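You operate a simulated robot arm through the tools that you are given. There is no shell and no other tool. Be economical: measure what you need, move in short steps, check, and stop when the job is done.

The job below is to be done with a simulated robot arm. You get a single attempt, and the scene is never put back.

TASK
Bring the upper vessel on line at 8 bar.
Fine: open the vent first, then the feed; shut the vent once the froth stops; set the pressure by the reject wheel; it stays running.
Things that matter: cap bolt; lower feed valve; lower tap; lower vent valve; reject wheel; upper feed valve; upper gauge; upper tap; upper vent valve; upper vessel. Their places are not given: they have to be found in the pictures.

Only the result counts: the job must be done as asked and must still hold three seconds after the hand-in. Knocking over, shifting, dropping, spilling or breaking anything else fails it.

THE ROBOT
A 7-joint arm with a two-finger parallel gripper, fixed in place. Base frame: the origin is at the foot of the arm, x ahead of it, y to its left, z up. Lengths are in m, angles in degrees, forces in N, time in s.
With the tool pointing down near the work surface it reaches from about 0.34 to 0.76 m from the base axis. Its first joint turns from -115.0 to 115.0 degrees. Payload 3.91 kg.
Tool frame: the origin (TCP) lies between the finger pads and is the grasp point; the fingertips stand 0.03 m ahead of it; z points along the fingers, y is the line along which they close. Largest opening 0.11 m; finger width 0.02, thickness 0.01; the body of the gripper, 0.048 by 0.112 m, starts 0.055 m behind the TCP.
Orientation is that of the tool frame in the base frame, as a unit quaternion [x, y, z, w]. With the fingers straight down and closing along the base's y, the tool's x points along the base's -x, its y along +y and its z along -z.

THE INTERFACE
- The arm moves only by the tool send_rows. Its arguments are lists of equal length, an entry for each row: "translation": the shift along the base's x, y, z in units of 500 mm (1.0 is 500 mm), a list of three; "dr": the turn, a rotation vector about the base's x, y, z in units of 180 degrees (1.0 is 180 degrees), a list of three; "fingers": the finger opening in m, from 0 to 0.11. In form: {"translation": [[dx, dy, dz], ...], "dr": [[wx, wy, wz], ...], "fingers": [fingers, ...]}. A call has 1 to 10 rows; each row is the pose to reach, as a shift and turn from the pose commanded when the call began. A call with a number of a shift or a turn outside -1 to 1 is refused whole. Rows are played at 5 a second. More than 0.05 m and 8.6 degrees between two rows, or a gripper value outside its range, and nothing of the call is played. A pose out of reach is approached as far as the arm can. The call stops where the force on the tool passes 40 N (or 10 N more than at its start, if that is more) or the arm is blocked; 0.2 s more then pass. The fingers move at their own pace (about 0.108 m/s each) and stop on an object; they squeeze with about 36 N. The grip force told is the motor's: it shows also when the fingers shut on nothing. Time passes only in rows, and 0.2 s behind the last, so rows that repeat a pose let the fingers close. It gives the time, the measured TCP pose, the force on the tool (base axes), the opening and the grip force at its end, in the units of the frame above (readings bear some noise), with the torque about the TCP (base axes, N m) and any sound that the robot's microphone picked up.
- Cameras (640 x 400 px; columns grow to the right, rows downward): "scene" is fixed at [0.4033, 0.4908, 1.6149]; the picture's right is [-1.00, -0.04, 0.00], its down [-0.02, 0.53, -0.85] and it looks along [0.04, -0.85, -0.53] (base axes); focal length 288 px, centre (320, 200). "wrist" rides on the gripper at [0.072, 0.017, -0.103] in the tool frame; the picture's right is [-0.23, 0.97, 0.00], its down [-0.76, -0.18, -0.62] and it looks along [-0.61, -0.14, 0.78] (tool axes); focal length 222 px, centre (320, 200).
- get_image(camera): a new picture of that camera. No time passes.
- move_column(by): slides the trunk up (or, below 0, down) by that many m; the arm rides with it, the base frame stays. It gives what a move gives, with no picture.
- locate(camera, pixels): for up to 12 pixels [column, row] of the newest picture of that camera ("zoom" is the newest enlarged one), the place [x, y, z] in the base frame of the surface seen there, good to about 0.002 m, but the place of the scene camera against the robot may be out by one fixed shift of up to 0.012 m in any direction. No time passes.
- close_up(camera, box): a new picture of the part [left, top, right, bottom] of that camera's present view, enlarged. No time passes.
- hand_in(): hands the job in; it is judged then, once.

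Go step by step. Measure first, check grasps and placings, and put right what went wrong. The budget is 80 turns and 38 pictures, counting those below and the enlarged ones. Unless the task says otherwise, let go and move clear before handing in, and close with one line.

The tools are called after "Request:" by a JSON object that holds its "op" and its "data". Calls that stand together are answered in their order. send_rows: Moves the arm, as the interface text tells. Its arguments: {"type":"object","properties":{"translation":{"type":"array","items":{"type":"array","items":{"type":"number"}}},"dr":{"type":"array","items":{"type":"array","items":{"type":"number"}}},"fingers":{"type":"array","items":{"type":"number"}}},"required":["translation","dr","fingers"]} The other tools are called the same way: move_column (by) slides the trunk up or down; get_image (camera) takes a picture; locate (camera, pixels) gives the place of the surface under pixels of a picture; close_up (camera, box) takes an enlarged picture of a part of a camera's view; hand_in () hands the job in.

At the start:

```text
time: 0.0
position: [0.4023, -0.3639, 1.3633]
ee_rot: [-0.001, 1.0, 0.0, 0.0]
wrist_force: [-0.5, 0.0, -0.5]
torque: [0.0, 0.0, 0.02]
opening: 0.11
grasp_force: 0.0
trunk travel left (down, up): [-0.875, 0.115]
```

scene: 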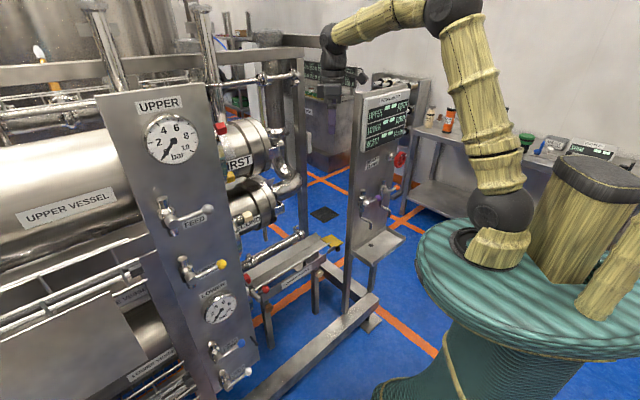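
wrist: 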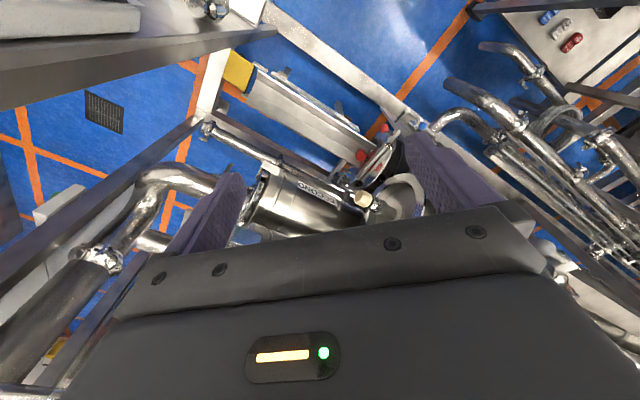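

The scene shows a panel with the upper gauge (170,138), a feed handle (185,215), and another valve (200,268) below. I'll enlarge the main areas to read them.

Request:
{"op": "close_up", "data": {"camera": "scene", "box": [90, 80, 310, 220]}}

Request:
{"op": "close_up", "data": {"camera": "scene", "box": [140, 180, 300, 400]}}

Request:
{"op": "close_up", "data": {"camera": "scene", "box": [310, 60, 450, 290]}}

```text
2.86 times, centred on (200, 150) of scene
```

zoom: 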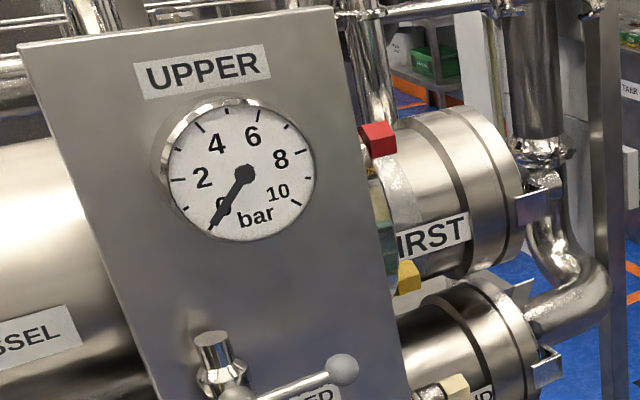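

```text
1.82 times, centred on (220, 290) of scene
```

zoom: 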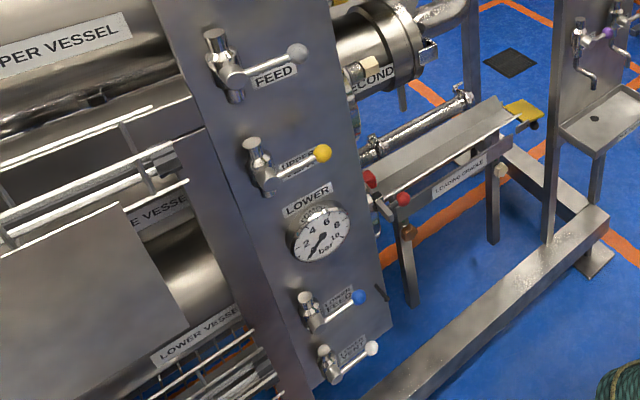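

```text
1.74 times, centred on (380, 175) of scene
```

zoom: 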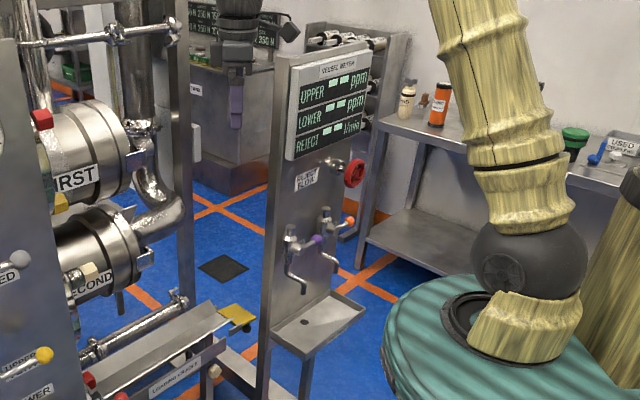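

The panel has gray "FEED" (upper), yellow "UPPER ?" and the lower ones. The red wheel is on the post at about (400,158). I'll zoom in on the labels.

Request:
{"op": "close_up", "data": {"camera": "scene", "box": [150, 190, 250, 290]}}

Request:
{"op": "close_up", "data": {"camera": "scene", "box": [360, 85, 420, 165]}}

Request:
{"op": "locate", "data": {"camera": "scene", "pixels": [[172, 213], [210, 209], [186, 236], [184, 265], [221, 264], [188, 280], [170, 138], [130, 110], [400, 159], [392, 158], [215, 250], [168, 190]]}}

```text
4.00 times, centred on (200, 240) of scene
```

zoom: 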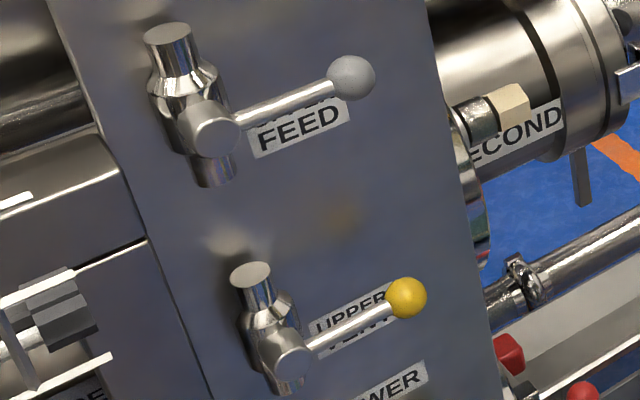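

```text
5.00 times, centred on (390, 125) of scene
```

zoom: 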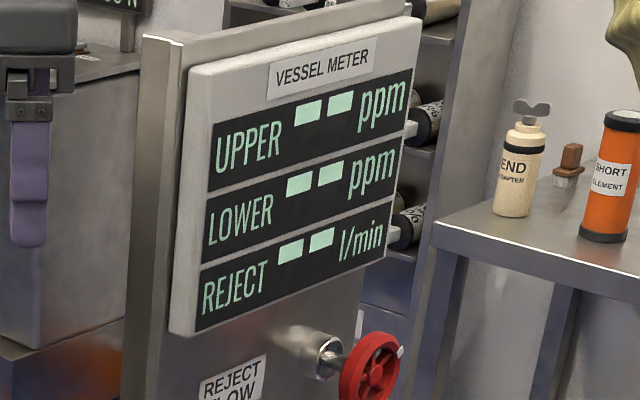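

```text
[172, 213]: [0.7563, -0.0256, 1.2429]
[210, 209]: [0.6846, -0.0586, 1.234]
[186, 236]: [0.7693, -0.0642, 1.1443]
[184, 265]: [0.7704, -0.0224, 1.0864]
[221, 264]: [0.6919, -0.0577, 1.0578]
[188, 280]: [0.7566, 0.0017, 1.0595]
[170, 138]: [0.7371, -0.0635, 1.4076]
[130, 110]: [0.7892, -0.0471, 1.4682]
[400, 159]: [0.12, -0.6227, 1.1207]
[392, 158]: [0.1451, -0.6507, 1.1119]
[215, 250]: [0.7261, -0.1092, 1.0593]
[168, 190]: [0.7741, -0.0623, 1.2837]
```

The upper feed (grey knob) pivot is near (174,224) and its knob at (208,209). The upper vent (yellow knob) pivot is near (193,280) with its knob at (221,264). I'll locate panel points and lever ends to get the panel's orientation.

Request:
{"op": "locate", "data": {"camera": "scene", "pixels": [[174, 224], [208, 209], [192, 279], [221, 264], [188, 216], [160, 240], [215, 240], [200, 100], [235, 340], [198, 276], [212, 269], [190, 232]]}}

Request:
{"op": "close_up", "data": {"camera": "scene", "box": [370, 135, 430, 175]}}

```text
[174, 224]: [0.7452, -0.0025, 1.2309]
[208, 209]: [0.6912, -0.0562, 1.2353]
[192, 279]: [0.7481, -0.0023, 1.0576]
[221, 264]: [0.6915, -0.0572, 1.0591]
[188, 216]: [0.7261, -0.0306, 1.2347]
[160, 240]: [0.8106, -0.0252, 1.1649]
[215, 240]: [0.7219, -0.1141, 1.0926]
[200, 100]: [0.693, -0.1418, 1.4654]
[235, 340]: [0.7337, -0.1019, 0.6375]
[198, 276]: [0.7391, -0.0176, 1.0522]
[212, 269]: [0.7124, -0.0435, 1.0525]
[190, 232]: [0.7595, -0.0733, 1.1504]
```

```text
10.00 times, centred on (400, 155) of scene
```

zoom: 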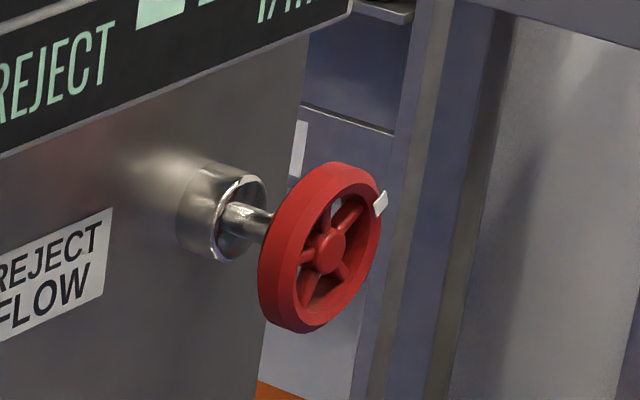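

The panel faces the robot along about (0.707,-0.707,0), and both levers are horizontal, so closed. I'll pull back from the vessels while turning the tool toward the panel, in two stages.

Request:
{"op": "send_rows", "data": {"translation": [[0.0, 0.09, 0.0], [0.02, 0.18, 0.0], [0.04, 0.27, 0.0], [0.06, 0.36, 0.0], [0.08, 0.45, 0.0], [0.1, 0.54, 0.0]], "dr": [[-0.0163, -0.0393, -0.0163], [-0.0326, -0.0786, -0.0326], [-0.0489, -0.118, -0.0489], [-0.0651, -0.1573, -0.0651], [-0.0814, -0.1966, -0.0814], [-0.0977, -0.2359, -0.0977]], "fingers": [0, 0, 0, 0, 0, 0]}}

```text
time: 1.4
position: [0.4542, -0.0905, 1.3623]
ee_rot: [0.115, 0.915, -0.159, 0.352]
wrist_force: [1.0, -0.2, 0.1]
torque: [0.08, 0.05, -0.14]
opening: 0.0
grasp_force: 36.0
trunk travel left (down, up): [-0.875, 0.115]
```

That went cleanly. Next I'll finish the turn and move in front of the levers.

Request:
{"op": "send_rows", "data": {"translation": [[0.03, 0.06, 0.0], [0.06, 0.12, -0.02], [0.09, 0.18, -0.04], [0.13, 0.22, -0.06], [0.17, 0.26, -0.09], [0.21, 0.3, -0.12]], "dr": [[-0.0163, -0.0393, -0.0163], [-0.0326, -0.0786, -0.0326], [-0.0489, -0.118, -0.0489], [-0.0651, -0.1573, -0.0651], [-0.0814, -0.1966, -0.0814], [-0.0977, -0.2359, -0.0977]], "fingers": [0, 0, 0, 0, 0, 0]}}

Request:
{"op": "get_image", "data": {"camera": "wrist"}}

Request:
{"op": "get_image", "data": {"camera": "scene"}}

```text
time: 2.8
position: [0.5614, 0.0577, 1.3025]
ee_rot: [0.27, 0.653, -0.271, 0.654]
wrist_force: [0.6, 0.0, 0.5]
torque: [0.04, 0.0, 0.0]
opening: 0.0
grasp_force: 36.4
trunk travel left (down, up): [-0.875, 0.115]
```

```text
29 pictures are left
```

wrist: 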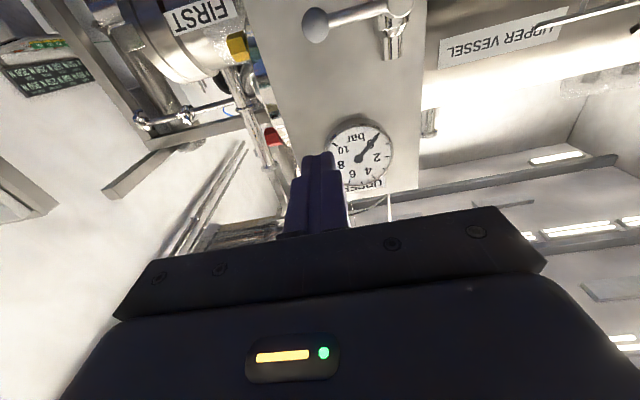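

```text
28 pictures are left
```

scene: 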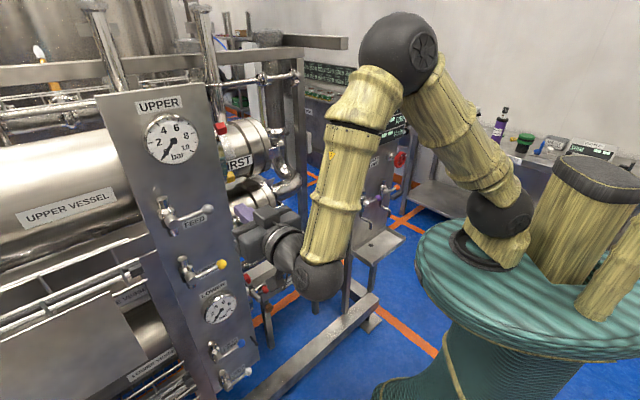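

The wrist camera sees the feed knob at (316,25) and pivot at (400,5), so I can use them to measure the scene camera's shift.

Request:
{"op": "locate", "data": {"camera": "wrist", "pixels": [[316, 25], [350, 16], [398, 6], [358, 160], [300, 100], [410, 100]]}}

Request:
{"op": "locate", "data": {"camera": "scene", "pixels": [[208, 209], [174, 224], [170, 139], [190, 180]]}}

Request:
{"op": "move_column", "data": {"by": -0.15}}

Request:
{"op": "get_image", "data": {"camera": "wrist"}}

```text
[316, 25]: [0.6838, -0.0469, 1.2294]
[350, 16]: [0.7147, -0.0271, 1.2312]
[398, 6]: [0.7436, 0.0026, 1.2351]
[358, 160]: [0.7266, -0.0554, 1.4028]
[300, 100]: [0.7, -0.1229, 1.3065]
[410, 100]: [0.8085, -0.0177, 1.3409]
```

```text
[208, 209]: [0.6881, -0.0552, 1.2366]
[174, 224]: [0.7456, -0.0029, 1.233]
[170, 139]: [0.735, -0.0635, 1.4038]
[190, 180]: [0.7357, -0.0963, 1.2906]
```

```text
time: 4.5
position: [0.5606, 0.0552, 1.1517]
ee_rot: [0.271, 0.653, -0.271, 0.653]
wrist_force: [-0.1, -0.1, 0.4]
torque: [0.01, 0.01, 0.01]
opening: 0.0001
grasp_force: 35.8
trunk travel left (down, up): [-0.725, 0.265]
```

```text
27 pictures are left
```

wrist: 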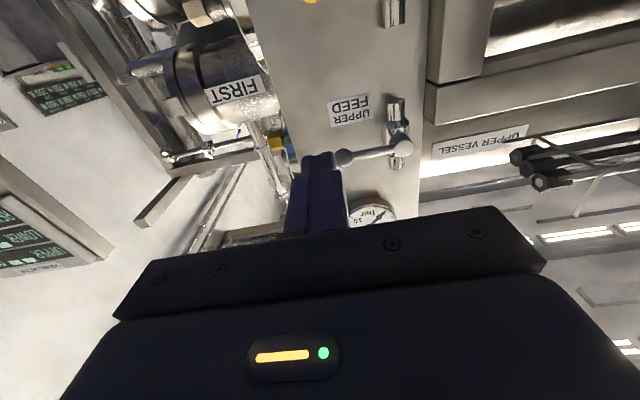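

Panel plane and levers agree between the cameras to within about 8 mm, with the scene reading offset slightly. I'll bring the closed fingers just above the vent lever (pivot s≈0.527, z≈1.055).

Request:
{"op": "send_rows", "data": {"translation": [[0.02, -0.01, -0.06], [0.08, -0.03, -0.116], [0.14, -0.06, -0.116], [0.2, -0.11, -0.116], [0.24, -0.145, -0.116], [0.276, -0.178, -0.116]], "dr": [[0, 0, 0], [0, 0, 0], [0, 0, 0], [0, 0, 0], [0, 0, 0], [0, 0, 0]], "fingers": [0, 0, 0, 0, 0, 0]}}

Request:
{"op": "close_up", "data": {"camera": "scene", "box": [140, 190, 300, 290]}}

Request:
{"op": "get_image", "data": {"camera": "wrist"}}

```text
time: 6.0
position: [0.6975, -0.0336, 1.0935]
ee_rot: [0.271, 0.653, -0.271, 0.653]
wrist_force: [-0.5, 1.0, -1.1]
torque: [0.01, -0.02, -0.01]
opening: 0.0
grasp_force: 35.7
trunk travel left (down, up): [-0.725, 0.265]
```

```text
4.00 times, centred on (220, 240) of scene
```

zoom: 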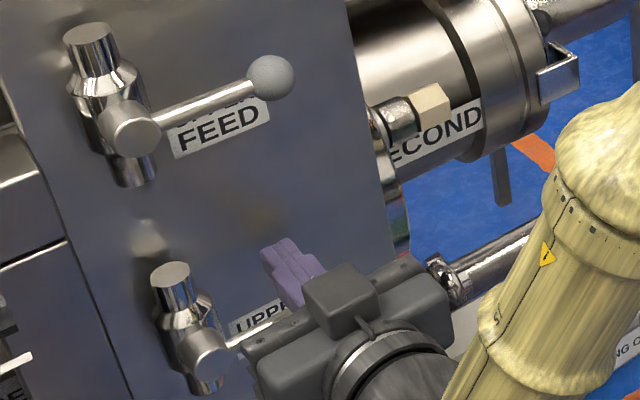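

```text
25 pictures are left
```

wrist: 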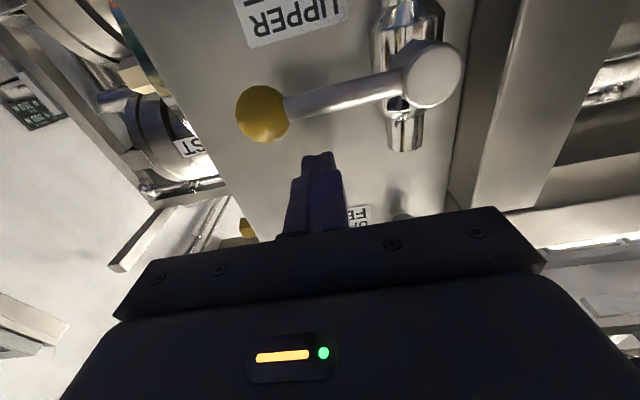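

The fingers sit just above the yellow vent lever (knob at (263,113), hub at (432,75)). I'll measure it more closely.

Request:
{"op": "locate", "data": {"camera": "wrist", "pixels": [[263, 113], [330, 97], [432, 75], [400, 20], [318, 160], [250, 180]]}}

```text
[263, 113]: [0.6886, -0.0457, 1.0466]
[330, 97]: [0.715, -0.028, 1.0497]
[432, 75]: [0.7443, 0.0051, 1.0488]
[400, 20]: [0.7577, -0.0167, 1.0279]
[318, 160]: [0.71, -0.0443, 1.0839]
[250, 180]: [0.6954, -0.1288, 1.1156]
```

The vent lever axis is at z≈1.053 with pivot s≈0.530. I'll push down gently first to find which way it turns.

Request:
{"op": "send_rows", "data": {"translation": [[0.003, 0.003, -0.03], [0.0035, 0.0035, -0.049], [0.002, 0.002, -0.065], [0.0006, 0.0006, -0.08], [0.002, 0.002, -0.096], [0.0033, 0.0033, -0.111]], "dr": [[0, 0, 0], [0, 0, 0], [0, 0, 0], [0, 0, 0], [0, 0, 0], [0, 0, 0]], "fingers": [0, 0, 0, 0, 0, 0]}}

Request:
{"op": "get_image", "data": {"camera": "wrist"}}

```text
time: 7.0
position: [0.6993, -0.0325, 1.0655]
ee_rot: [0.271, 0.642, -0.27, 0.664]
wrist_force: [-1.7, 1.8, 13.5]
torque: [-0.13, -0.06, -0.16]
opening: 0.0001
grasp_force: 36.2
trunk travel left (down, up): [-0.725, 0.265]
stopped in row 5: the force on the tool passed its limit at 45 N (the readings are from after the stop); the commanded pose is now the measured one
```

```text
24 pictures are left
```

wrist: 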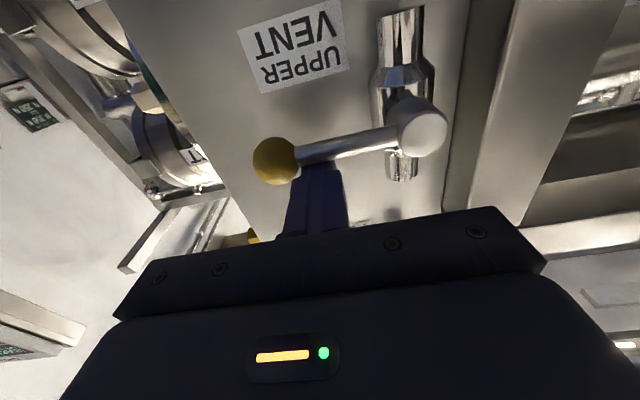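

The vent lever stops dead when pushed down, with no motion seen, so it opens upward. I'll back out, go under it, and come in below.

Request:
{"op": "send_rows", "data": {"translation": [[0, 0, 0.016], [-0.045, 0.045, 0.016], [-0.09, 0.09, 0.016], [-0.09, 0.09, -0.06], [-0.09, 0.09, -0.115], [-0.045, 0.045, -0.115], [-0.003, 0.003, -0.115]], "dr": [[0.0065, 0.0065, 0], [0.0065, 0.0065, 0], [0.0065, 0.0065, 0], [0.0065, 0.0065, 0], [0.0065, 0.0065, 0], [0.0065, 0.0065, 0], [0.0065, 0.0065, 0]], "fingers": [0, 0, 0, 0, 0, 0, 0]}}

```text
time: 8.6
position: [0.6987, -0.0321, 1.0032]
ee_rot: [0.275, 0.655, -0.265, 0.652]
wrist_force: [-0.3, 0.0, 0.5]
torque: [-0.01, 0.0, -0.03]
opening: 0.0002
grasp_force: 36.4
trunk travel left (down, up): [-0.725, 0.265]
```

I'm now under the lever, and I'll push it up along its arc.

Request:
{"op": "send_rows", "data": {"translation": [[0.001, 0.001, 0.055], [-0.001, -0.001, 0.083], [-0.002, -0.002, 0.099], [-0.001, -0.001, 0.115], [0.0006, 0.0006, 0.13], [0.009, 0.009, 0.159], [0.022, 0.022, 0.184], [0.04, 0.04, 0.204], [0.06, 0.06, 0.216], [0.067, 0.067, 0.218]], "dr": [[0, 0, 0], [0, 0, 0], [0, 0, 0], [0, 0, 0], [0, 0, 0], [0, 0, 0], [0, 0, 0], [0, 0, 0], [0, 0, 0], [0, 0, 0]], "fingers": [0, 0, 0, 0, 0, 0, 0, 0, 0, 0]}}

Request:
{"op": "get_image", "data": {"camera": "wrist"}}

```text
time: 11.0
position: [0.7311, -0.0029, 1.1088]
ee_rot: [0.276, 0.658, -0.27, 0.646]
wrist_force: [-8.8, -4.3, -4.3]
torque: [0.02, 0.03, -0.1]
opening: 0.0
grasp_force: 36.2
trunk travel left (down, up): [-0.725, 0.265]
stopped in row 10: the force on the tool passed its limit at 41 N (the readings are from after the stop); the commanded pose is now the measured one
```

```text
23 pictures are left
```

wrist: 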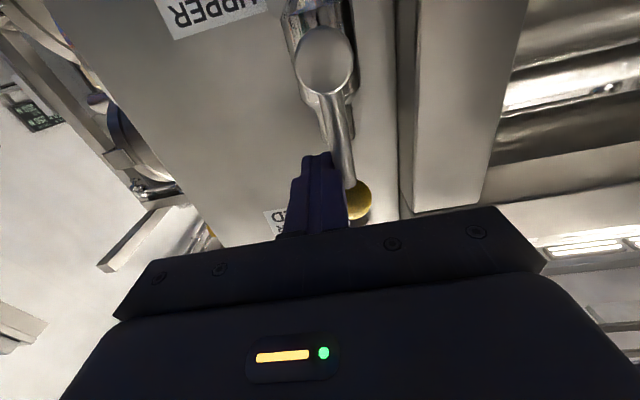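

The vent lever is now vertical against its stop, so the vent is open. Next I'll back out and come in under the feed lever.

Request:
{"op": "send_rows", "data": {"translation": [[-0.008, -0.008, 0], [-0.06, 0.04, 0.0], [-0.11, 0.07, 0.0], [-0.15, 0.03, 0.06], [-0.15, 0.026, 0.138], [-0.105, -0.018, 0.138], [-0.065, -0.058, 0.138]], "dr": [[-0.004, -0.004, 0], [-0.004, -0.004, 0], [-0.004, -0.004, 0], [-0.004, -0.004, 0], [-0.004, -0.004, 0], [-0.004, -0.004, 0], [-0.004, -0.004, 0]], "fingers": [0, 0, 0, 0, 0, 0, 0]}}

Request:
{"op": "get_image", "data": {"camera": "wrist"}}

Request:
{"op": "close_up", "data": {"camera": "scene", "box": [140, 190, 300, 290]}}

```text
time: 12.6
position: [0.698, -0.0291, 1.1794]
ee_rot: [0.273, 0.652, -0.272, 0.653]
wrist_force: [0.5, 0.1, -0.5]
torque: [0.02, -0.02, -0.01]
opening: 0.0
grasp_force: 35.9
trunk travel left (down, up): [-0.725, 0.265]
```

```text
22 pictures are left
```

wrist: 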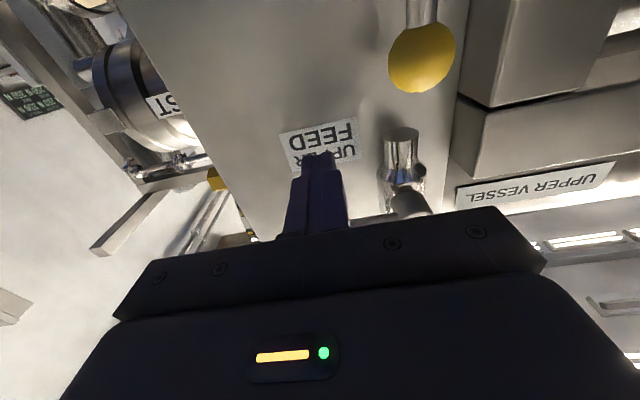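

```text
4.00 times, centred on (220, 240) of scene
```

zoom: 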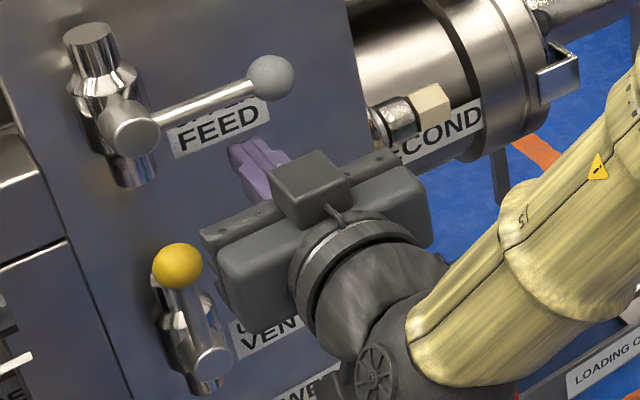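

The vent is open (yellow knob on top), and the fingers are just under the feed lever. I'll push the feed up along the same arc.

Request:
{"op": "send_rows", "data": {"translation": [[-0.001, -0.001, 0.052], [-0.003, -0.003, 0.08], [-0.004, -0.004, 0.096], [-0.003, -0.003, 0.112], [-0.001, -0.001, 0.128], [0.007, 0.007, 0.157], [0.02, 0.02, 0.182], [0.038, 0.038, 0.202], [0.058, 0.058, 0.214], [0.066, 0.066, 0.216]], "dr": [[0, 0, 0], [0, 0, 0], [0, 0, 0], [0, 0, 0], [0, 0, 0], [0, 0, 0], [0, 0, 0], [0, 0, 0], [0, 0, 0], [0, 0, 0]], "fingers": [0, 0, 0, 0, 0, 0, 0, 0, 0, 0]}}

Request:
{"op": "get_image", "data": {"camera": "scene"}}

```text
time: 14.8
position: [0.7278, 0.0004, 1.285]
ee_rot: [0.276, 0.652, -0.274, 0.651]
wrist_force: [-20.7, -9.8, -12.2]
torque: [0.01, 0.27, -0.23]
opening: 0.0002
grasp_force: 35.8
trunk travel left (down, up): [-0.725, 0.265]
```

```text
20 pictures are left
```

scene: 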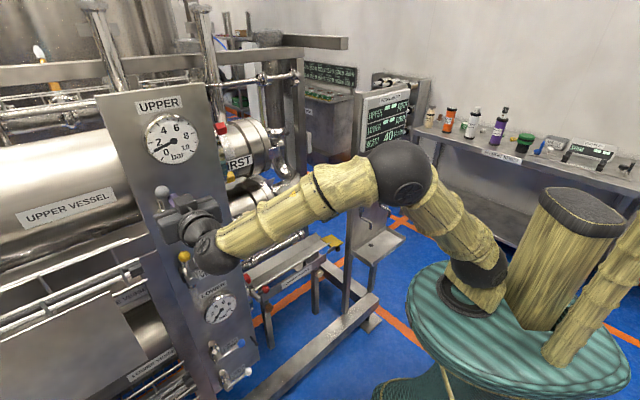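

The feed is open. The gauge has come off zero (about 2) and the meter shows reject flow. I'll back out and wait in front of the vent while I look for the froth.

Request:
{"op": "send_rows", "data": {"translation": [[-0.008, -0.008, 0], [-0.05, 0.045, 0.0], [-0.1, 0.1, 0.0], [-0.09, 0.12, -0.06], [-0.08, 0.14, -0.14], [-0.065, 0.155, -0.22], [-0.05, 0.17, -0.29], [-0.04, 0.18, -0.35]], "dr": [[0, 0, 0], [0, 0, 0], [0, 0, 0], [0, 0, 0], [0, 0, 0], [0, 0, 0], [0, 0, 0], [0, 0, 0]], "fingers": [0, 0, 0, 0, 0, 0, 0, 0]}}

Request:
{"op": "close_up", "data": {"camera": "scene", "box": [100, 80, 310, 290]}}

Request:
{"op": "get_image", "data": {"camera": "wrist"}}

```text
time: 16.6
position: [0.7128, 0.0927, 1.1108]
ee_rot: [0.274, 0.652, -0.272, 0.653]
wrist_force: [0.6, -0.6, 0.2]
torque: [-0.03, 0.03, -0.02]
opening: 0.0
grasp_force: 36.1
trunk travel left (down, up): [-0.725, 0.265]
```

```text
1.90 times, centred on (205, 185) of scene
```

zoom: 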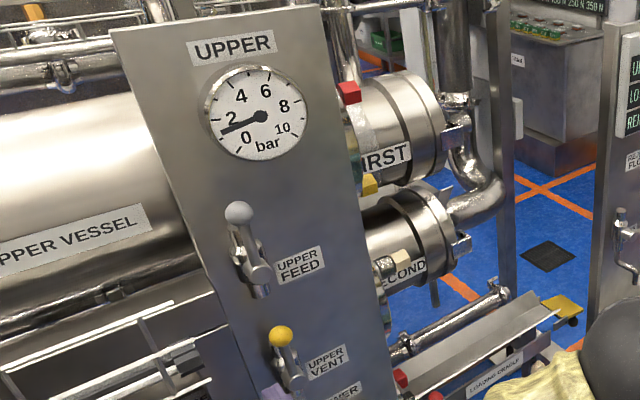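

```text
18 pictures are left
```

wrist: 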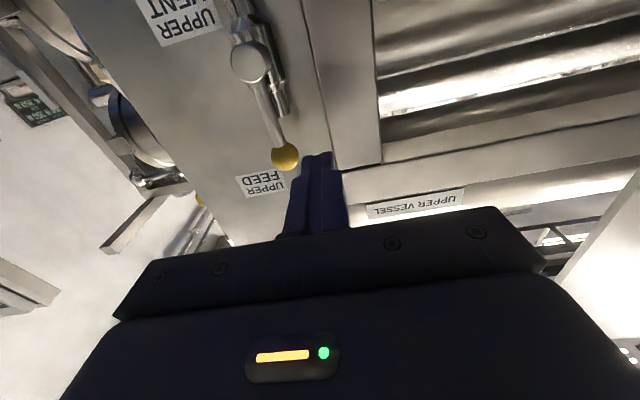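

Both levers are up and the gauge reads about 1.3. The froth indicator may be the tube behind the panel edge near (222,140), so I'll zoom in there.

Request:
{"op": "close_up", "data": {"camera": "scene", "box": [195, 90, 275, 280]}}

Request:
{"op": "close_up", "data": {"camera": "scene", "box": [205, 110, 255, 190]}}

```text
2.11 times, centred on (235, 185) of scene
```

zoom: 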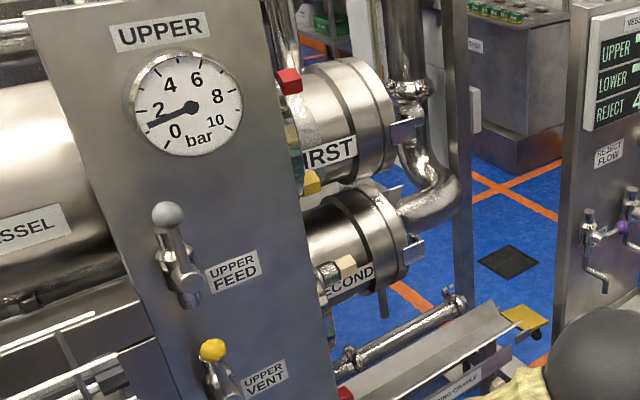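

```text
5.00 times, centred on (230, 150) of scene
```

zoom: 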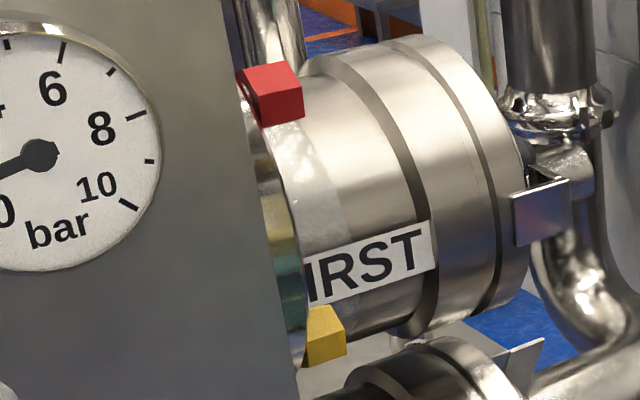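

No froth is visible yet in these views. I'll let two seconds pass and listen, then take a full scene picture.

Request:
{"op": "send_rows", "data": {"translation": [[0, 0, 0], [0, 0, 0], [0, 0, 0], [0, 0, 0], [0, 0, 0], [0, 0, 0], [0, 0, 0], [0, 0, 0], [0, 0, 0], [0, 0, 0]], "dr": [[0, 0, 0], [0, 0, 0], [0, 0, 0], [0, 0, 0], [0, 0, 0], [0, 0, 0], [0, 0, 0], [0, 0, 0], [0, 0, 0], [0, 0, 0]], "fingers": [0, 0, 0, 0, 0, 0, 0, 0, 0, 0]}}

Request:
{"op": "get_image", "data": {"camera": "scene"}}

```text
time: 18.8
position: [0.7127, 0.0927, 1.112]
ee_rot: [0.273, 0.652, -0.271, 0.653]
wrist_force: [-0.3, -0.8, 0.2]
torque: [0.02, -0.01, 0.01]
opening: 0.0
grasp_force: 36.4
trunk travel left (down, up): [-0.725, 0.265]
```

```text
15 pictures are left
```

scene: 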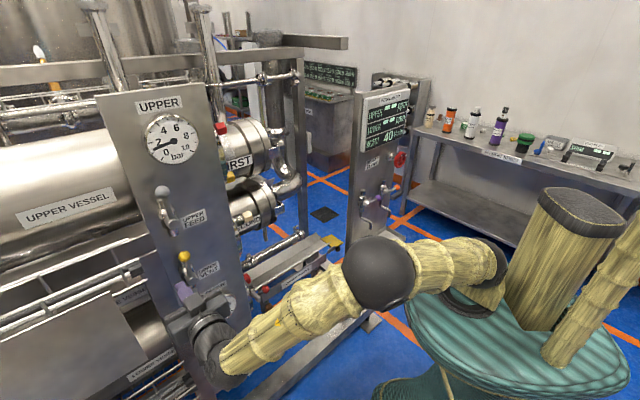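

Gauge still about 1.3, reject 40. I'll check the orange/white item at (45,65), which may be the vent's sight glass.

Request:
{"op": "close_up", "data": {"camera": "scene", "box": [0, 30, 130, 110]}}

```text
4.92 times, centred on (65, 70) of scene
```

zoom: 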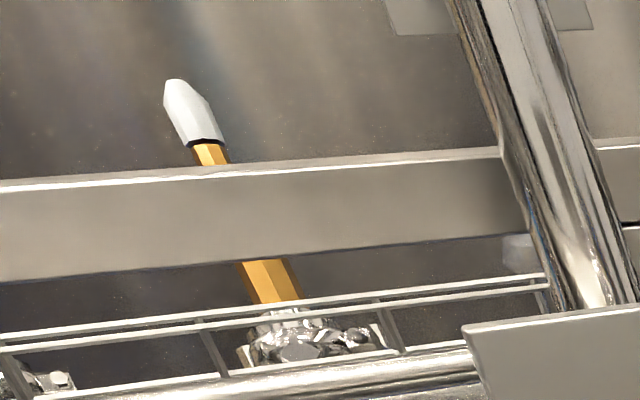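

That's just a lever handle, the same as at the start. I'll look at the vent valve's outlet itself, at (188,268).

Request:
{"op": "close_up", "data": {"camera": "scene", "box": [150, 170, 290, 310]}}

Request:
{"op": "close_up", "data": {"camera": "wrist", "box": [60, 0, 400, 210]}}

```text
2.86 times, centred on (220, 240) of scene
```

zoom: 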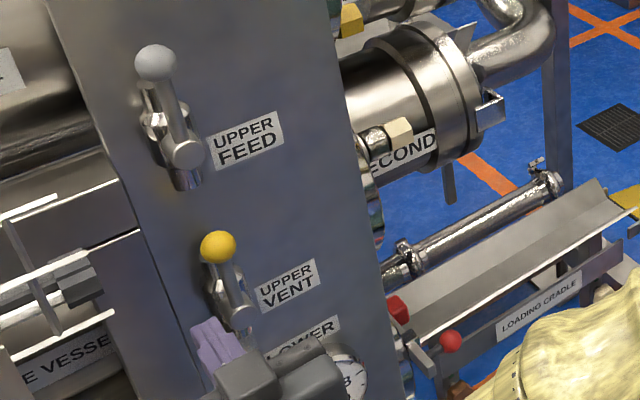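

```text
1.88 times, centred on (230, 105) of wrist
```

zoom: 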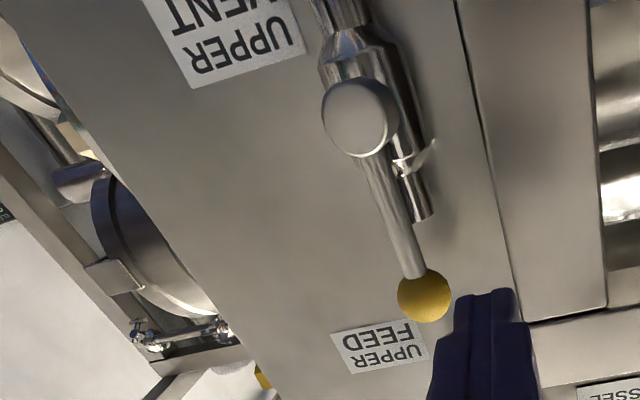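

I still see no outflow at the vent. While the purge runs, I'll pull back and tilt down to see where the vent discharges.

Request:
{"op": "send_rows", "data": {"translation": [[-0.04, 0.04, 0.02], [-0.08, 0.08, 0.05], [-0.12, 0.12, 0.08], [-0.16, 0.16, 0.11], [-0.2, 0.2, 0.14], [-0.24, 0.24, 0.16], [-0.24, 0.24, 0.16], [-0.24, 0.24, 0.16], [-0.24, 0.24, 0.16], [-0.24, 0.24, 0.16]], "dr": [[0.03, 0.03, 0], [0.06, 0.06, 0], [0.09, 0.09, 0], [0.12, 0.12, 0], [0.15, 0.15, 0], [0.18, 0.18, 0], [0.18, 0.18, 0], [0.18, 0.18, 0], [0.18, 0.18, 0], [0.18, 0.18, 0]], "fingers": [0, 0, 0, 0, 0, 0, 0, 0, 0, 0]}}

Request:
{"op": "get_image", "data": {"camera": "wrist"}}

Request:
{"op": "get_image", "data": {"camera": "scene"}}

```text
time: 21.0
position: [0.5912, 0.2136, 1.1909]
ee_rot: [0.356, 0.855, -0.146, 0.347]
wrist_force: [-0.1, -0.4, 0.5]
torque: [-0.01, 0.01, 0.02]
opening: 0.0
grasp_force: 35.3
trunk travel left (down, up): [-0.725, 0.265]
```

```text
11 pictures are left
```

wrist: 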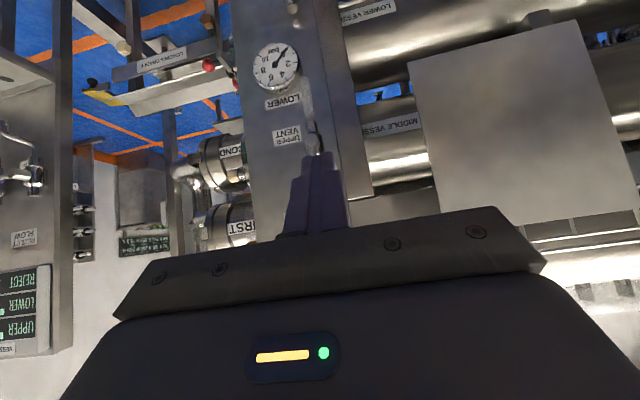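

```text
10 pictures are left
```

scene: 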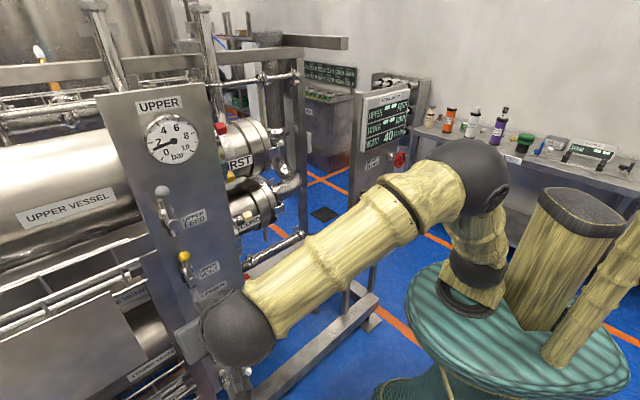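

In the wrist view there's a pale streak from (313,135) to (302,75), running down from the vent's outlet. That could be the froth, so I'll zoom in.

Request:
{"op": "close_up", "data": {"camera": "wrist", "box": [250, 20, 370, 160]}}

```text
2.86 times, centred on (310, 90) of wrist
```

zoom: 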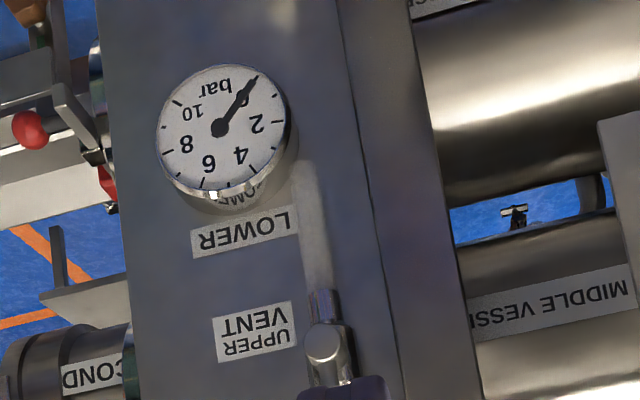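

That's the froth: a white plume hanging below the vent outlet (310,230 in the zoom). I'll wait it out in this pose and then look again.

Request:
{"op": "send_rows", "data": {"translation": [[0, 0, 0], [0, 0, 0], [0, 0, 0], [0, 0, 0], [0, 0, 0], [0, 0, 0], [0, 0, 0], [0, 0, 0], [0, 0, 0], [0, 0, 0]], "dr": [[0, 0, 0], [0, 0, 0], [0, 0, 0], [0, 0, 0], [0, 0, 0], [0, 0, 0], [0, 0, 0], [0, 0, 0], [0, 0, 0], [0, 0, 0]], "fingers": [0, 0, 0, 0, 0, 0, 0, 0, 0, 0]}}

Request:
{"op": "send_rows", "data": {"translation": [[0, 0, 0], [0, 0, 0], [0, 0, 0], [0, 0, 0], [0, 0, 0], [0, 0, 0], [0, 0, 0], [0, 0, 0], [0, 0, 0], [0, 0, 0]], "dr": [[0, 0, 0], [0, 0, 0], [0, 0, 0], [0, 0, 0], [0, 0, 0], [0, 0, 0], [0, 0, 0], [0, 0, 0], [0, 0, 0], [0, 0, 0]], "fingers": [0, 0, 0, 0, 0, 0, 0, 0, 0, 0]}}

Request:
{"op": "send_rows", "data": {"translation": [[0, 0, 0], [0, 0, 0], [0, 0, 0], [0, 0, 0], [0, 0, 0], [0, 0, 0], [0, 0, 0], [0, 0, 0], [0, 0, 0], [0, 0, 0]], "dr": [[0, 0, 0], [0, 0, 0], [0, 0, 0], [0, 0, 0], [0, 0, 0], [0, 0, 0], [0, 0, 0], [0, 0, 0], [0, 0, 0], [0, 0, 0]], "fingers": [0, 0, 0, 0, 0, 0, 0, 0, 0, 0]}}

Request:
{"op": "send_rows", "data": {"translation": [[0, 0, 0], [0, 0, 0], [0, 0, 0], [0, 0, 0], [0, 0, 0], [0, 0, 0], [0, 0, 0], [0, 0, 0], [0, 0, 0], [0, 0, 0]], "dr": [[0, 0, 0], [0, 0, 0], [0, 0, 0], [0, 0, 0], [0, 0, 0], [0, 0, 0], [0, 0, 0], [0, 0, 0], [0, 0, 0], [0, 0, 0]], "fingers": [0, 0, 0, 0, 0, 0, 0, 0, 0, 0]}}

Request:
{"op": "close_up", "data": {"camera": "wrist", "box": [250, 20, 370, 160]}}

```text
time: 23.2
position: [0.5907, 0.2148, 1.1907]
ee_rot: [0.357, 0.855, -0.147, 0.347]
wrist_force: [0.2, 0.2, -1.1]
torque: [0.01, -0.01, -0.02]
opening: 0.0002
grasp_force: 36.5
trunk travel left (down, up): [-0.725, 0.265]
```

```text
time: 25.4
position: [0.5913, 0.2146, 1.1909]
ee_rot: [0.357, 0.855, -0.146, 0.347]
wrist_force: [0.3, -0.7, -0.5]
torque: [0.02, 0.0, 0.02]
opening: 0.0001
grasp_force: 36.1
trunk travel left (down, up): [-0.725, 0.265]
```

```text
time: 27.6
position: [0.5915, 0.2139, 1.1919]
ee_rot: [0.357, 0.855, -0.146, 0.347]
wrist_force: [0.2, -0.4, -0.4]
torque: [0.02, -0.03, -0.04]
opening: 0.0001
grasp_force: 36.4
trunk travel left (down, up): [-0.725, 0.265]
```

```text
time: 29.8
position: [0.5915, 0.2152, 1.1912]
ee_rot: [0.356, 0.855, -0.146, 0.346]
wrist_force: [0.6, 0.4, -0.7]
torque: [0.01, -0.01, -0.02]
opening: 0.0001
grasp_force: 36.0
trunk travel left (down, up): [-0.725, 0.265]
```

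```text
2.86 times, centred on (310, 90) of wrist
```

zoom: 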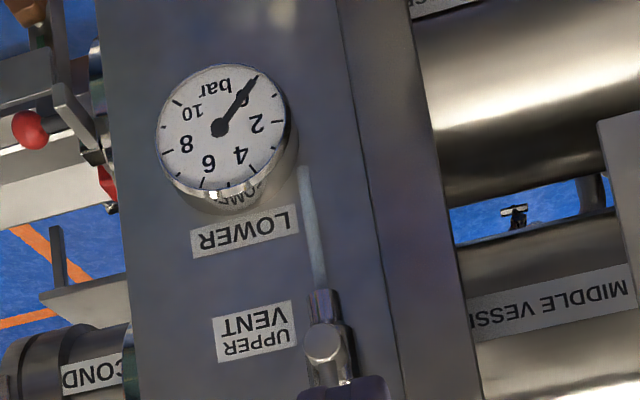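

The stream is now thin and clear, so the froth has stopped. I'll go back to the vent on its left side to push it closed.

Request:
{"op": "send_rows", "data": {"translation": [[0.04, -0.04, -0.02], [0.08, -0.08, -0.05], [0.12, -0.12, -0.08], [0.16, -0.16, -0.11], [0.2, -0.2, -0.14], [0.24, -0.24, -0.16], [0.28, -0.28, -0.16], [0.315, -0.315, -0.16], [0.351, -0.351, -0.16]], "dr": [[-0.03, -0.03, 0], [-0.06, -0.06, 0], [-0.09, -0.09, 0], [-0.12, -0.12, 0], [-0.15, -0.15, 0], [-0.18, -0.18, 0], [-0.18, -0.18, 0], [-0.18, -0.18, 0], [-0.18, -0.18, 0]], "fingers": [0, 0, 0, 0, 0, 0, 0, 0, 0]}}

```text
time: 31.8
position: [0.7678, 0.0391, 1.1112]
ee_rot: [0.273, 0.652, -0.271, 0.653]
wrist_force: [-4.5, 2.6, 0.3]
torque: [-0.03, 0.01, -0.02]
opening: 0.0
grasp_force: 35.9
trunk travel left (down, up): [-0.725, 0.265]
```

There's a slight contact force, so I'll ease back 4 mm and then sweep the vent lever back down to horizontal.

Request:
{"op": "send_rows", "data": {"translation": [[-0.016, -0.004, 0.0], [-0.041, -0.029, 0.0], [-0.052, -0.04, 0.002], [-0.063, -0.051, 0.004], [-0.085, -0.073, 0.0], [-0.105, -0.093, -0.012], [-0.123, -0.111, -0.031], [-0.137, -0.125, -0.055], [-0.145, -0.133, -0.084], [-0.147, -0.135, -0.094]], "dr": [[0, 0, 0], [0, 0, 0], [0, 0, 0], [0, 0, 0], [0, 0, 0], [0, 0, 0], [0, 0, 0], [0, 0, 0], [0, 0, 0], [0, 0, 0]], "fingers": [0, 0, 0, 0, 0, 0, 0, 0, 0, 0]}}

```text
time: 34.0
position: [0.6928, -0.0285, 1.0663]
ee_rot: [0.273, 0.651, -0.271, 0.654]
wrist_force: [11.1, -2.4, 16.1]
torque: [-0.32, -0.24, 0.19]
opening: 0.0
grasp_force: 36.2
trunk travel left (down, up): [-0.725, 0.265]
```

The vent lever is back at its stop height. I'll retract and take a scene picture to check the vent and gauge, and measure the wheel.

Request:
{"op": "send_rows", "data": {"translation": [[0, 0, 0.01], [-0.06, 0.06, 0.01], [-0.12, 0.12, 0.01], [-0.18, 0.18, 0.01], [-0.24, 0.2, 0.05], [-0.3, 0.16, 0.09], [-0.34, 0.08, 0.13], [-0.36, 0.0, 0.17]], "dr": [[0, 0, 0], [0, 0, 0], [0, 0, 0], [0, 0, 0], [0, 0, 0], [0, 0, 0], [0, 0, 0], [0, 0, 0]], "fingers": [0, 0, 0, 0, 0, 0, 0, 0]}}

Request:
{"op": "close_up", "data": {"camera": "scene", "box": [120, 90, 440, 290]}}

Request:
{"op": "locate", "data": {"camera": "scene", "pixels": [[400, 159], [401, 166], [404, 152], [397, 166], [403, 158], [365, 158], [378, 176], [388, 170], [365, 190], [395, 177], [357, 130], [389, 157]]}}

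```text
time: 35.8
position: [0.5122, -0.0298, 1.1477]
ee_rot: [0.273, 0.652, -0.273, 0.652]
wrist_force: [0.1, 0.8, 0.1]
torque: [0.0, -0.01, -0.03]
opening: 0.0
grasp_force: 36.4
trunk travel left (down, up): [-0.725, 0.265]
```

```text
2.00 times, centred on (280, 190) of scene
```

zoom: 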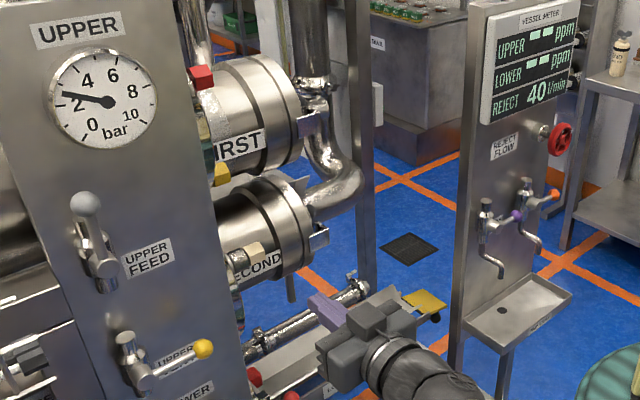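

```text
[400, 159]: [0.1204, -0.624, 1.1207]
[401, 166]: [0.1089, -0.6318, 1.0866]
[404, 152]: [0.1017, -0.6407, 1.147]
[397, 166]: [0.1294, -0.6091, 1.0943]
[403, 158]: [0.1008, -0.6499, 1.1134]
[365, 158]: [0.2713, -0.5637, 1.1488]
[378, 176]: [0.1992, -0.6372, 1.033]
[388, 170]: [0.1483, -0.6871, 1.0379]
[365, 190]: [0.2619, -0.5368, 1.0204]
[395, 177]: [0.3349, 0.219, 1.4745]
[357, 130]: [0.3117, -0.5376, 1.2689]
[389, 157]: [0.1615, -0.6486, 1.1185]
```

The vent is shut (yellow knob horizontal), the gauge reads about 2.7 and reject is 40. The post panel lies in the same plane as the main one, so the wheel's axis is also (0.707,-0.707,0). I'll check where the vessel ends stand before crossing over.

Request:
{"op": "locate", "data": {"camera": "scene", "pixels": [[262, 160], [272, 135], [265, 205], [292, 185], [280, 215], [250, 130], [335, 243], [300, 230], [377, 215], [395, 188], [390, 100], [350, 290]]}}

Request:
{"op": "locate", "data": {"camera": "zoom", "pixels": [[560, 139], [553, 125], [570, 125], [553, 152], [566, 150], [546, 132], [562, 122], [500, 110], [520, 215], [552, 193]]}}

```text
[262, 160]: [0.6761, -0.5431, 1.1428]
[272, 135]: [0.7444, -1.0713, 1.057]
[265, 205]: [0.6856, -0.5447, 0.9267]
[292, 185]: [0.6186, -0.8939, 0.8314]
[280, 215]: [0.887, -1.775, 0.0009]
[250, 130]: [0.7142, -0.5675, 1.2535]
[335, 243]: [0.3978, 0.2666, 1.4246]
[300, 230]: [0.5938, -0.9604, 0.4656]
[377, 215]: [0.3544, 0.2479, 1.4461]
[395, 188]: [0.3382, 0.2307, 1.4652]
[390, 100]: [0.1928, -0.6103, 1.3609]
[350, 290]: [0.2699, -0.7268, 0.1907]
```

```text
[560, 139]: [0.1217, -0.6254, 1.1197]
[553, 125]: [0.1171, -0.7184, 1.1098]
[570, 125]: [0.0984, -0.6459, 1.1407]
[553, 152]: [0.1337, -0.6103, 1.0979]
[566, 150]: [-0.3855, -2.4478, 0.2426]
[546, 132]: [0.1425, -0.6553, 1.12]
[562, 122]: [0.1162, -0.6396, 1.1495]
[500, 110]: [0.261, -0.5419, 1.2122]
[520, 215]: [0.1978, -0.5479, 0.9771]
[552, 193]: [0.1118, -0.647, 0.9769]
```

The vessels stand well behind the panel plane, so the crossing is clear. I'll move over to stand off in front of the wheel, centre about (0.118,-0.619,1.117).

Request:
{"op": "send_rows", "data": {"translation": [[-0.058, -0.0646, 0], [-0.116, -0.129, 0], [-0.174, -0.194, 0], [-0.2325, -0.2585, 0], [-0.29, -0.323, 0], [-0.349, -0.388, 0], [-0.407, -0.452, 0], [-0.465, -0.517, 0]], "dr": [[0, 0, 0], [0, 0, 0], [0, 0, 0], [0, 0, 0], [0, 0, 0], [0, 0, 0], [0, 0, 0], [0, 0, 0]], "fingers": [0.11, 0.11, 0.11, 0.11, 0.11, 0.11, 0.11, 0.11]}}

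Request:
{"op": "send_rows", "data": {"translation": [[-0.058, -0.0646, 0], [-0.116, -0.129, 0], [-0.174, -0.194, 0], [-0.2325, -0.2585, 0], [-0.29, -0.323, -0.02], [-0.349, -0.388, -0.03], [-0.407, -0.452, -0.045], [-0.465, -0.517, -0.06]], "dr": [[0, 0, 0], [0, 0, 0], [0, 0, 0], [0, 0, 0], [0, 0, 0], [0, 0, 0], [0, 0, 0], [0, 0, 0]], "fingers": [0.11, 0.11, 0.11, 0.11, 0.11, 0.11, 0.11, 0.11]}}

Request:
{"op": "get_image", "data": {"camera": "wrist"}}

```text
time: 37.6
position: [0.305, -0.4113, 1.1605]
ee_rot: [0.275, 0.652, -0.27, 0.653]
wrist_force: [-0.3, -0.3, -0.1]
torque: [-0.05, -0.03, 0.14]
opening: 0.1102
grasp_force: 0.1
out of reach, approached as far as the arm can: row 2, 3, 4, 5, 6, 7, 8
trunk travel left (down, up): [-0.725, 0.265]
```

```text
time: 39.4
position: [0.1025, -0.6427, 1.1349]
ee_rot: [0.266, 0.652, -0.258, 0.661]
wrist_force: [6.3, 12.9, 5.4]
torque: [0.34, -0.25, 0.05]
opening: 0.1101
grasp_force: 0.1
trunk travel left (down, up): [-0.725, 0.265]
stopped in row 8: the force on the tool passed its limit at 67 N (the readings are from after the stop); the commanded pose is now the measured one
```

```text
6 pictures are left
```

wrist: 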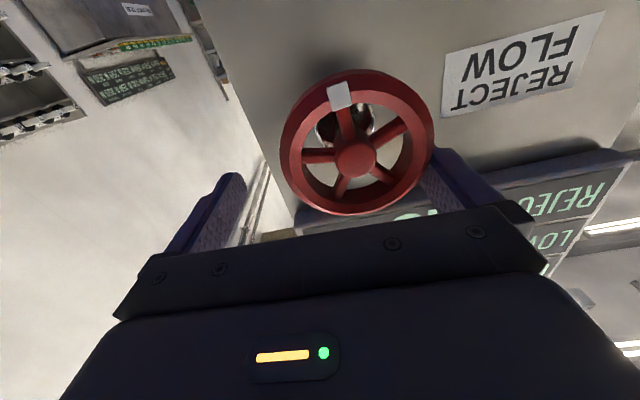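

That second move overran because the first one had fallen short, and a finger brushed the wheel and turned it: the white tag is now at the bottom. I'll read the gauge and meter, and measure the wheel from the wrist.

Request:
{"op": "locate", "data": {"camera": "wrist", "pixels": [[356, 158], [340, 95], [355, 78], [350, 207], [428, 130], [290, 160], [415, 145], [200, 60], [450, 60]]}}

Request:
{"op": "close_up", "data": {"camera": "scene", "box": [130, 90, 430, 270]}}

```text
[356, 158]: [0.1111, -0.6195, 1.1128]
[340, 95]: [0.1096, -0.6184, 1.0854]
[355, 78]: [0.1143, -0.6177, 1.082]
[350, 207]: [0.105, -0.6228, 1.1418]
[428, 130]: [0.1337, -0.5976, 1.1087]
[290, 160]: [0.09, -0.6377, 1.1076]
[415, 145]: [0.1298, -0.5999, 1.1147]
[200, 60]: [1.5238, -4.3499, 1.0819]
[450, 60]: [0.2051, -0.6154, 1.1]
```

```text
2.13 times, centred on (280, 180) of scene
```

zoom: 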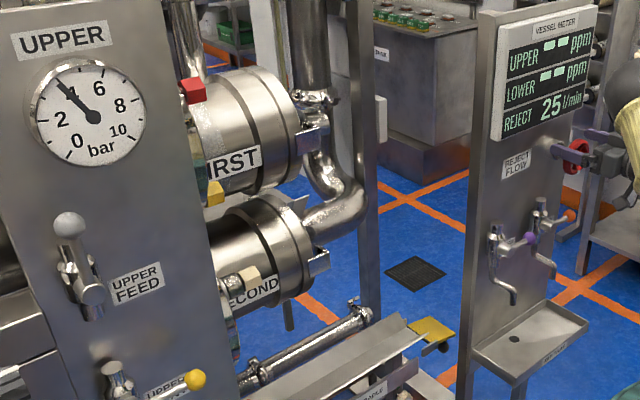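

The gauge now reads about 4 and reject is 25 (it was about 2.6 and 40), so clockwise raises the pressure. Extrapolating, 8 bar should fall near 12 l/min. The wheel centre is s≈-0.358, z≈1.112, with R≈0.033, so I'll centre on it and grip across the rim.

Request:
{"op": "send_rows", "data": {"translation": [[0.017, 0.017, -0.01], [0.034, 0.034, -0.03], [0.034, 0.034, -0.046], [0.034, 0.034, -0.046], [0.034, 0.034, -0.046], [0.034, 0.034, -0.046], [0.034, 0.034, -0.046], [0.034, 0.034, -0.046]], "dr": [[0, 0, -0.004], [0, 0, -0.008], [0, 0, -0.008], [0, 0, -0.008], [0, 0, -0.008], [0, 0, -0.008], [0, 0, -0.008], [0, 0, -0.008]], "fingers": [0.11, 0.11, 0.11, 0.09, 0.07, 0.06, 0.06, 0.06]}}

```text
time: 41.2
position: [0.1183, -0.6273, 1.1097]
ee_rot: [0.275, 0.65, -0.267, 0.656]
wrist_force: [6.5, 9.8, -4.4]
torque: [-0.41, -0.33, 0.74]
opening: 0.071
grasp_force: 45.0
trunk travel left (down, up): [-0.725, 0.265]
```

I'm gripping the rim at opening 0.071. I'll turn clockwise 45° and read the gauge.

Request:
{"op": "send_rows", "data": {"translation": [[-0.003, -0.003, 0], [-0.003, -0.003, 0], [-0.003, -0.003, 0], [-0.003, -0.003, 0], [-0.003, -0.003, 0], [-0.003, -0.003, 0], [-0.003, -0.003, 0]], "dr": [[0.0314, -0.0314, 0], [0.0628, -0.0628, 0], [0.0942, -0.0942, 0], [0.1257, -0.1257, 0], [0.1571, -0.1571, 0], [0.1768, -0.1768, 0], [0.1768, -0.1768, 0]], "fingers": [0.05, 0.05, 0.05, 0.05, 0.05, 0.05, 0.05]}}

```text
time: 42.1
position: [0.1207, -0.6262, 1.1098]
ee_rot: [0.426, 0.563, -0.09, 0.703]
wrist_force: [15.2, 15.3, 0.8]
torque: [-0.39, -0.27, -0.06]
opening: 0.0705
grasp_force: 45.0
trunk travel left (down, up): [-0.725, 0.265]
stopped in row 4: the force on the tool passed its limit at 40 N (the readings are from after the stop); the commanded pose is now the measured one
```

It has turned about 29° before the side force tripped. I'm a few mm off centre toward -s, so I'll shift by +s and continue.

Request:
{"op": "send_rows", "data": {"translation": [[0.004, 0.004, 0], [0.005, 0.005, 0], [0.005, 0.005, 0], [0.005, 0.005, 0]], "dr": [[0, 0, 0], [0.0314, -0.0314, 0], [0.0628, -0.0628, 0], [0.0628, -0.0628, 0]], "fingers": [0.05, 0.05, 0.05, 0.05]}}

Request:
{"op": "close_up", "data": {"camera": "scene", "box": [130, 90, 430, 270]}}

```text
time: 43.1
position: [0.1215, -0.6242, 1.1113]
ee_rot: [0.501, 0.498, 0.006, 0.708]
wrist_force: [15.6, 8.2, 13.0]
torque: [-0.05, 0.04, -0.15]
opening: 0.07
grasp_force: 45.0
trunk travel left (down, up): [-0.725, 0.265]
```

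```text
2.13 times, centred on (280, 180) of scene
```

zoom: 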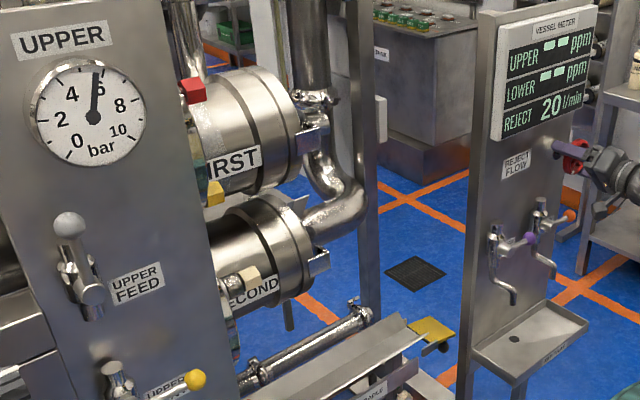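

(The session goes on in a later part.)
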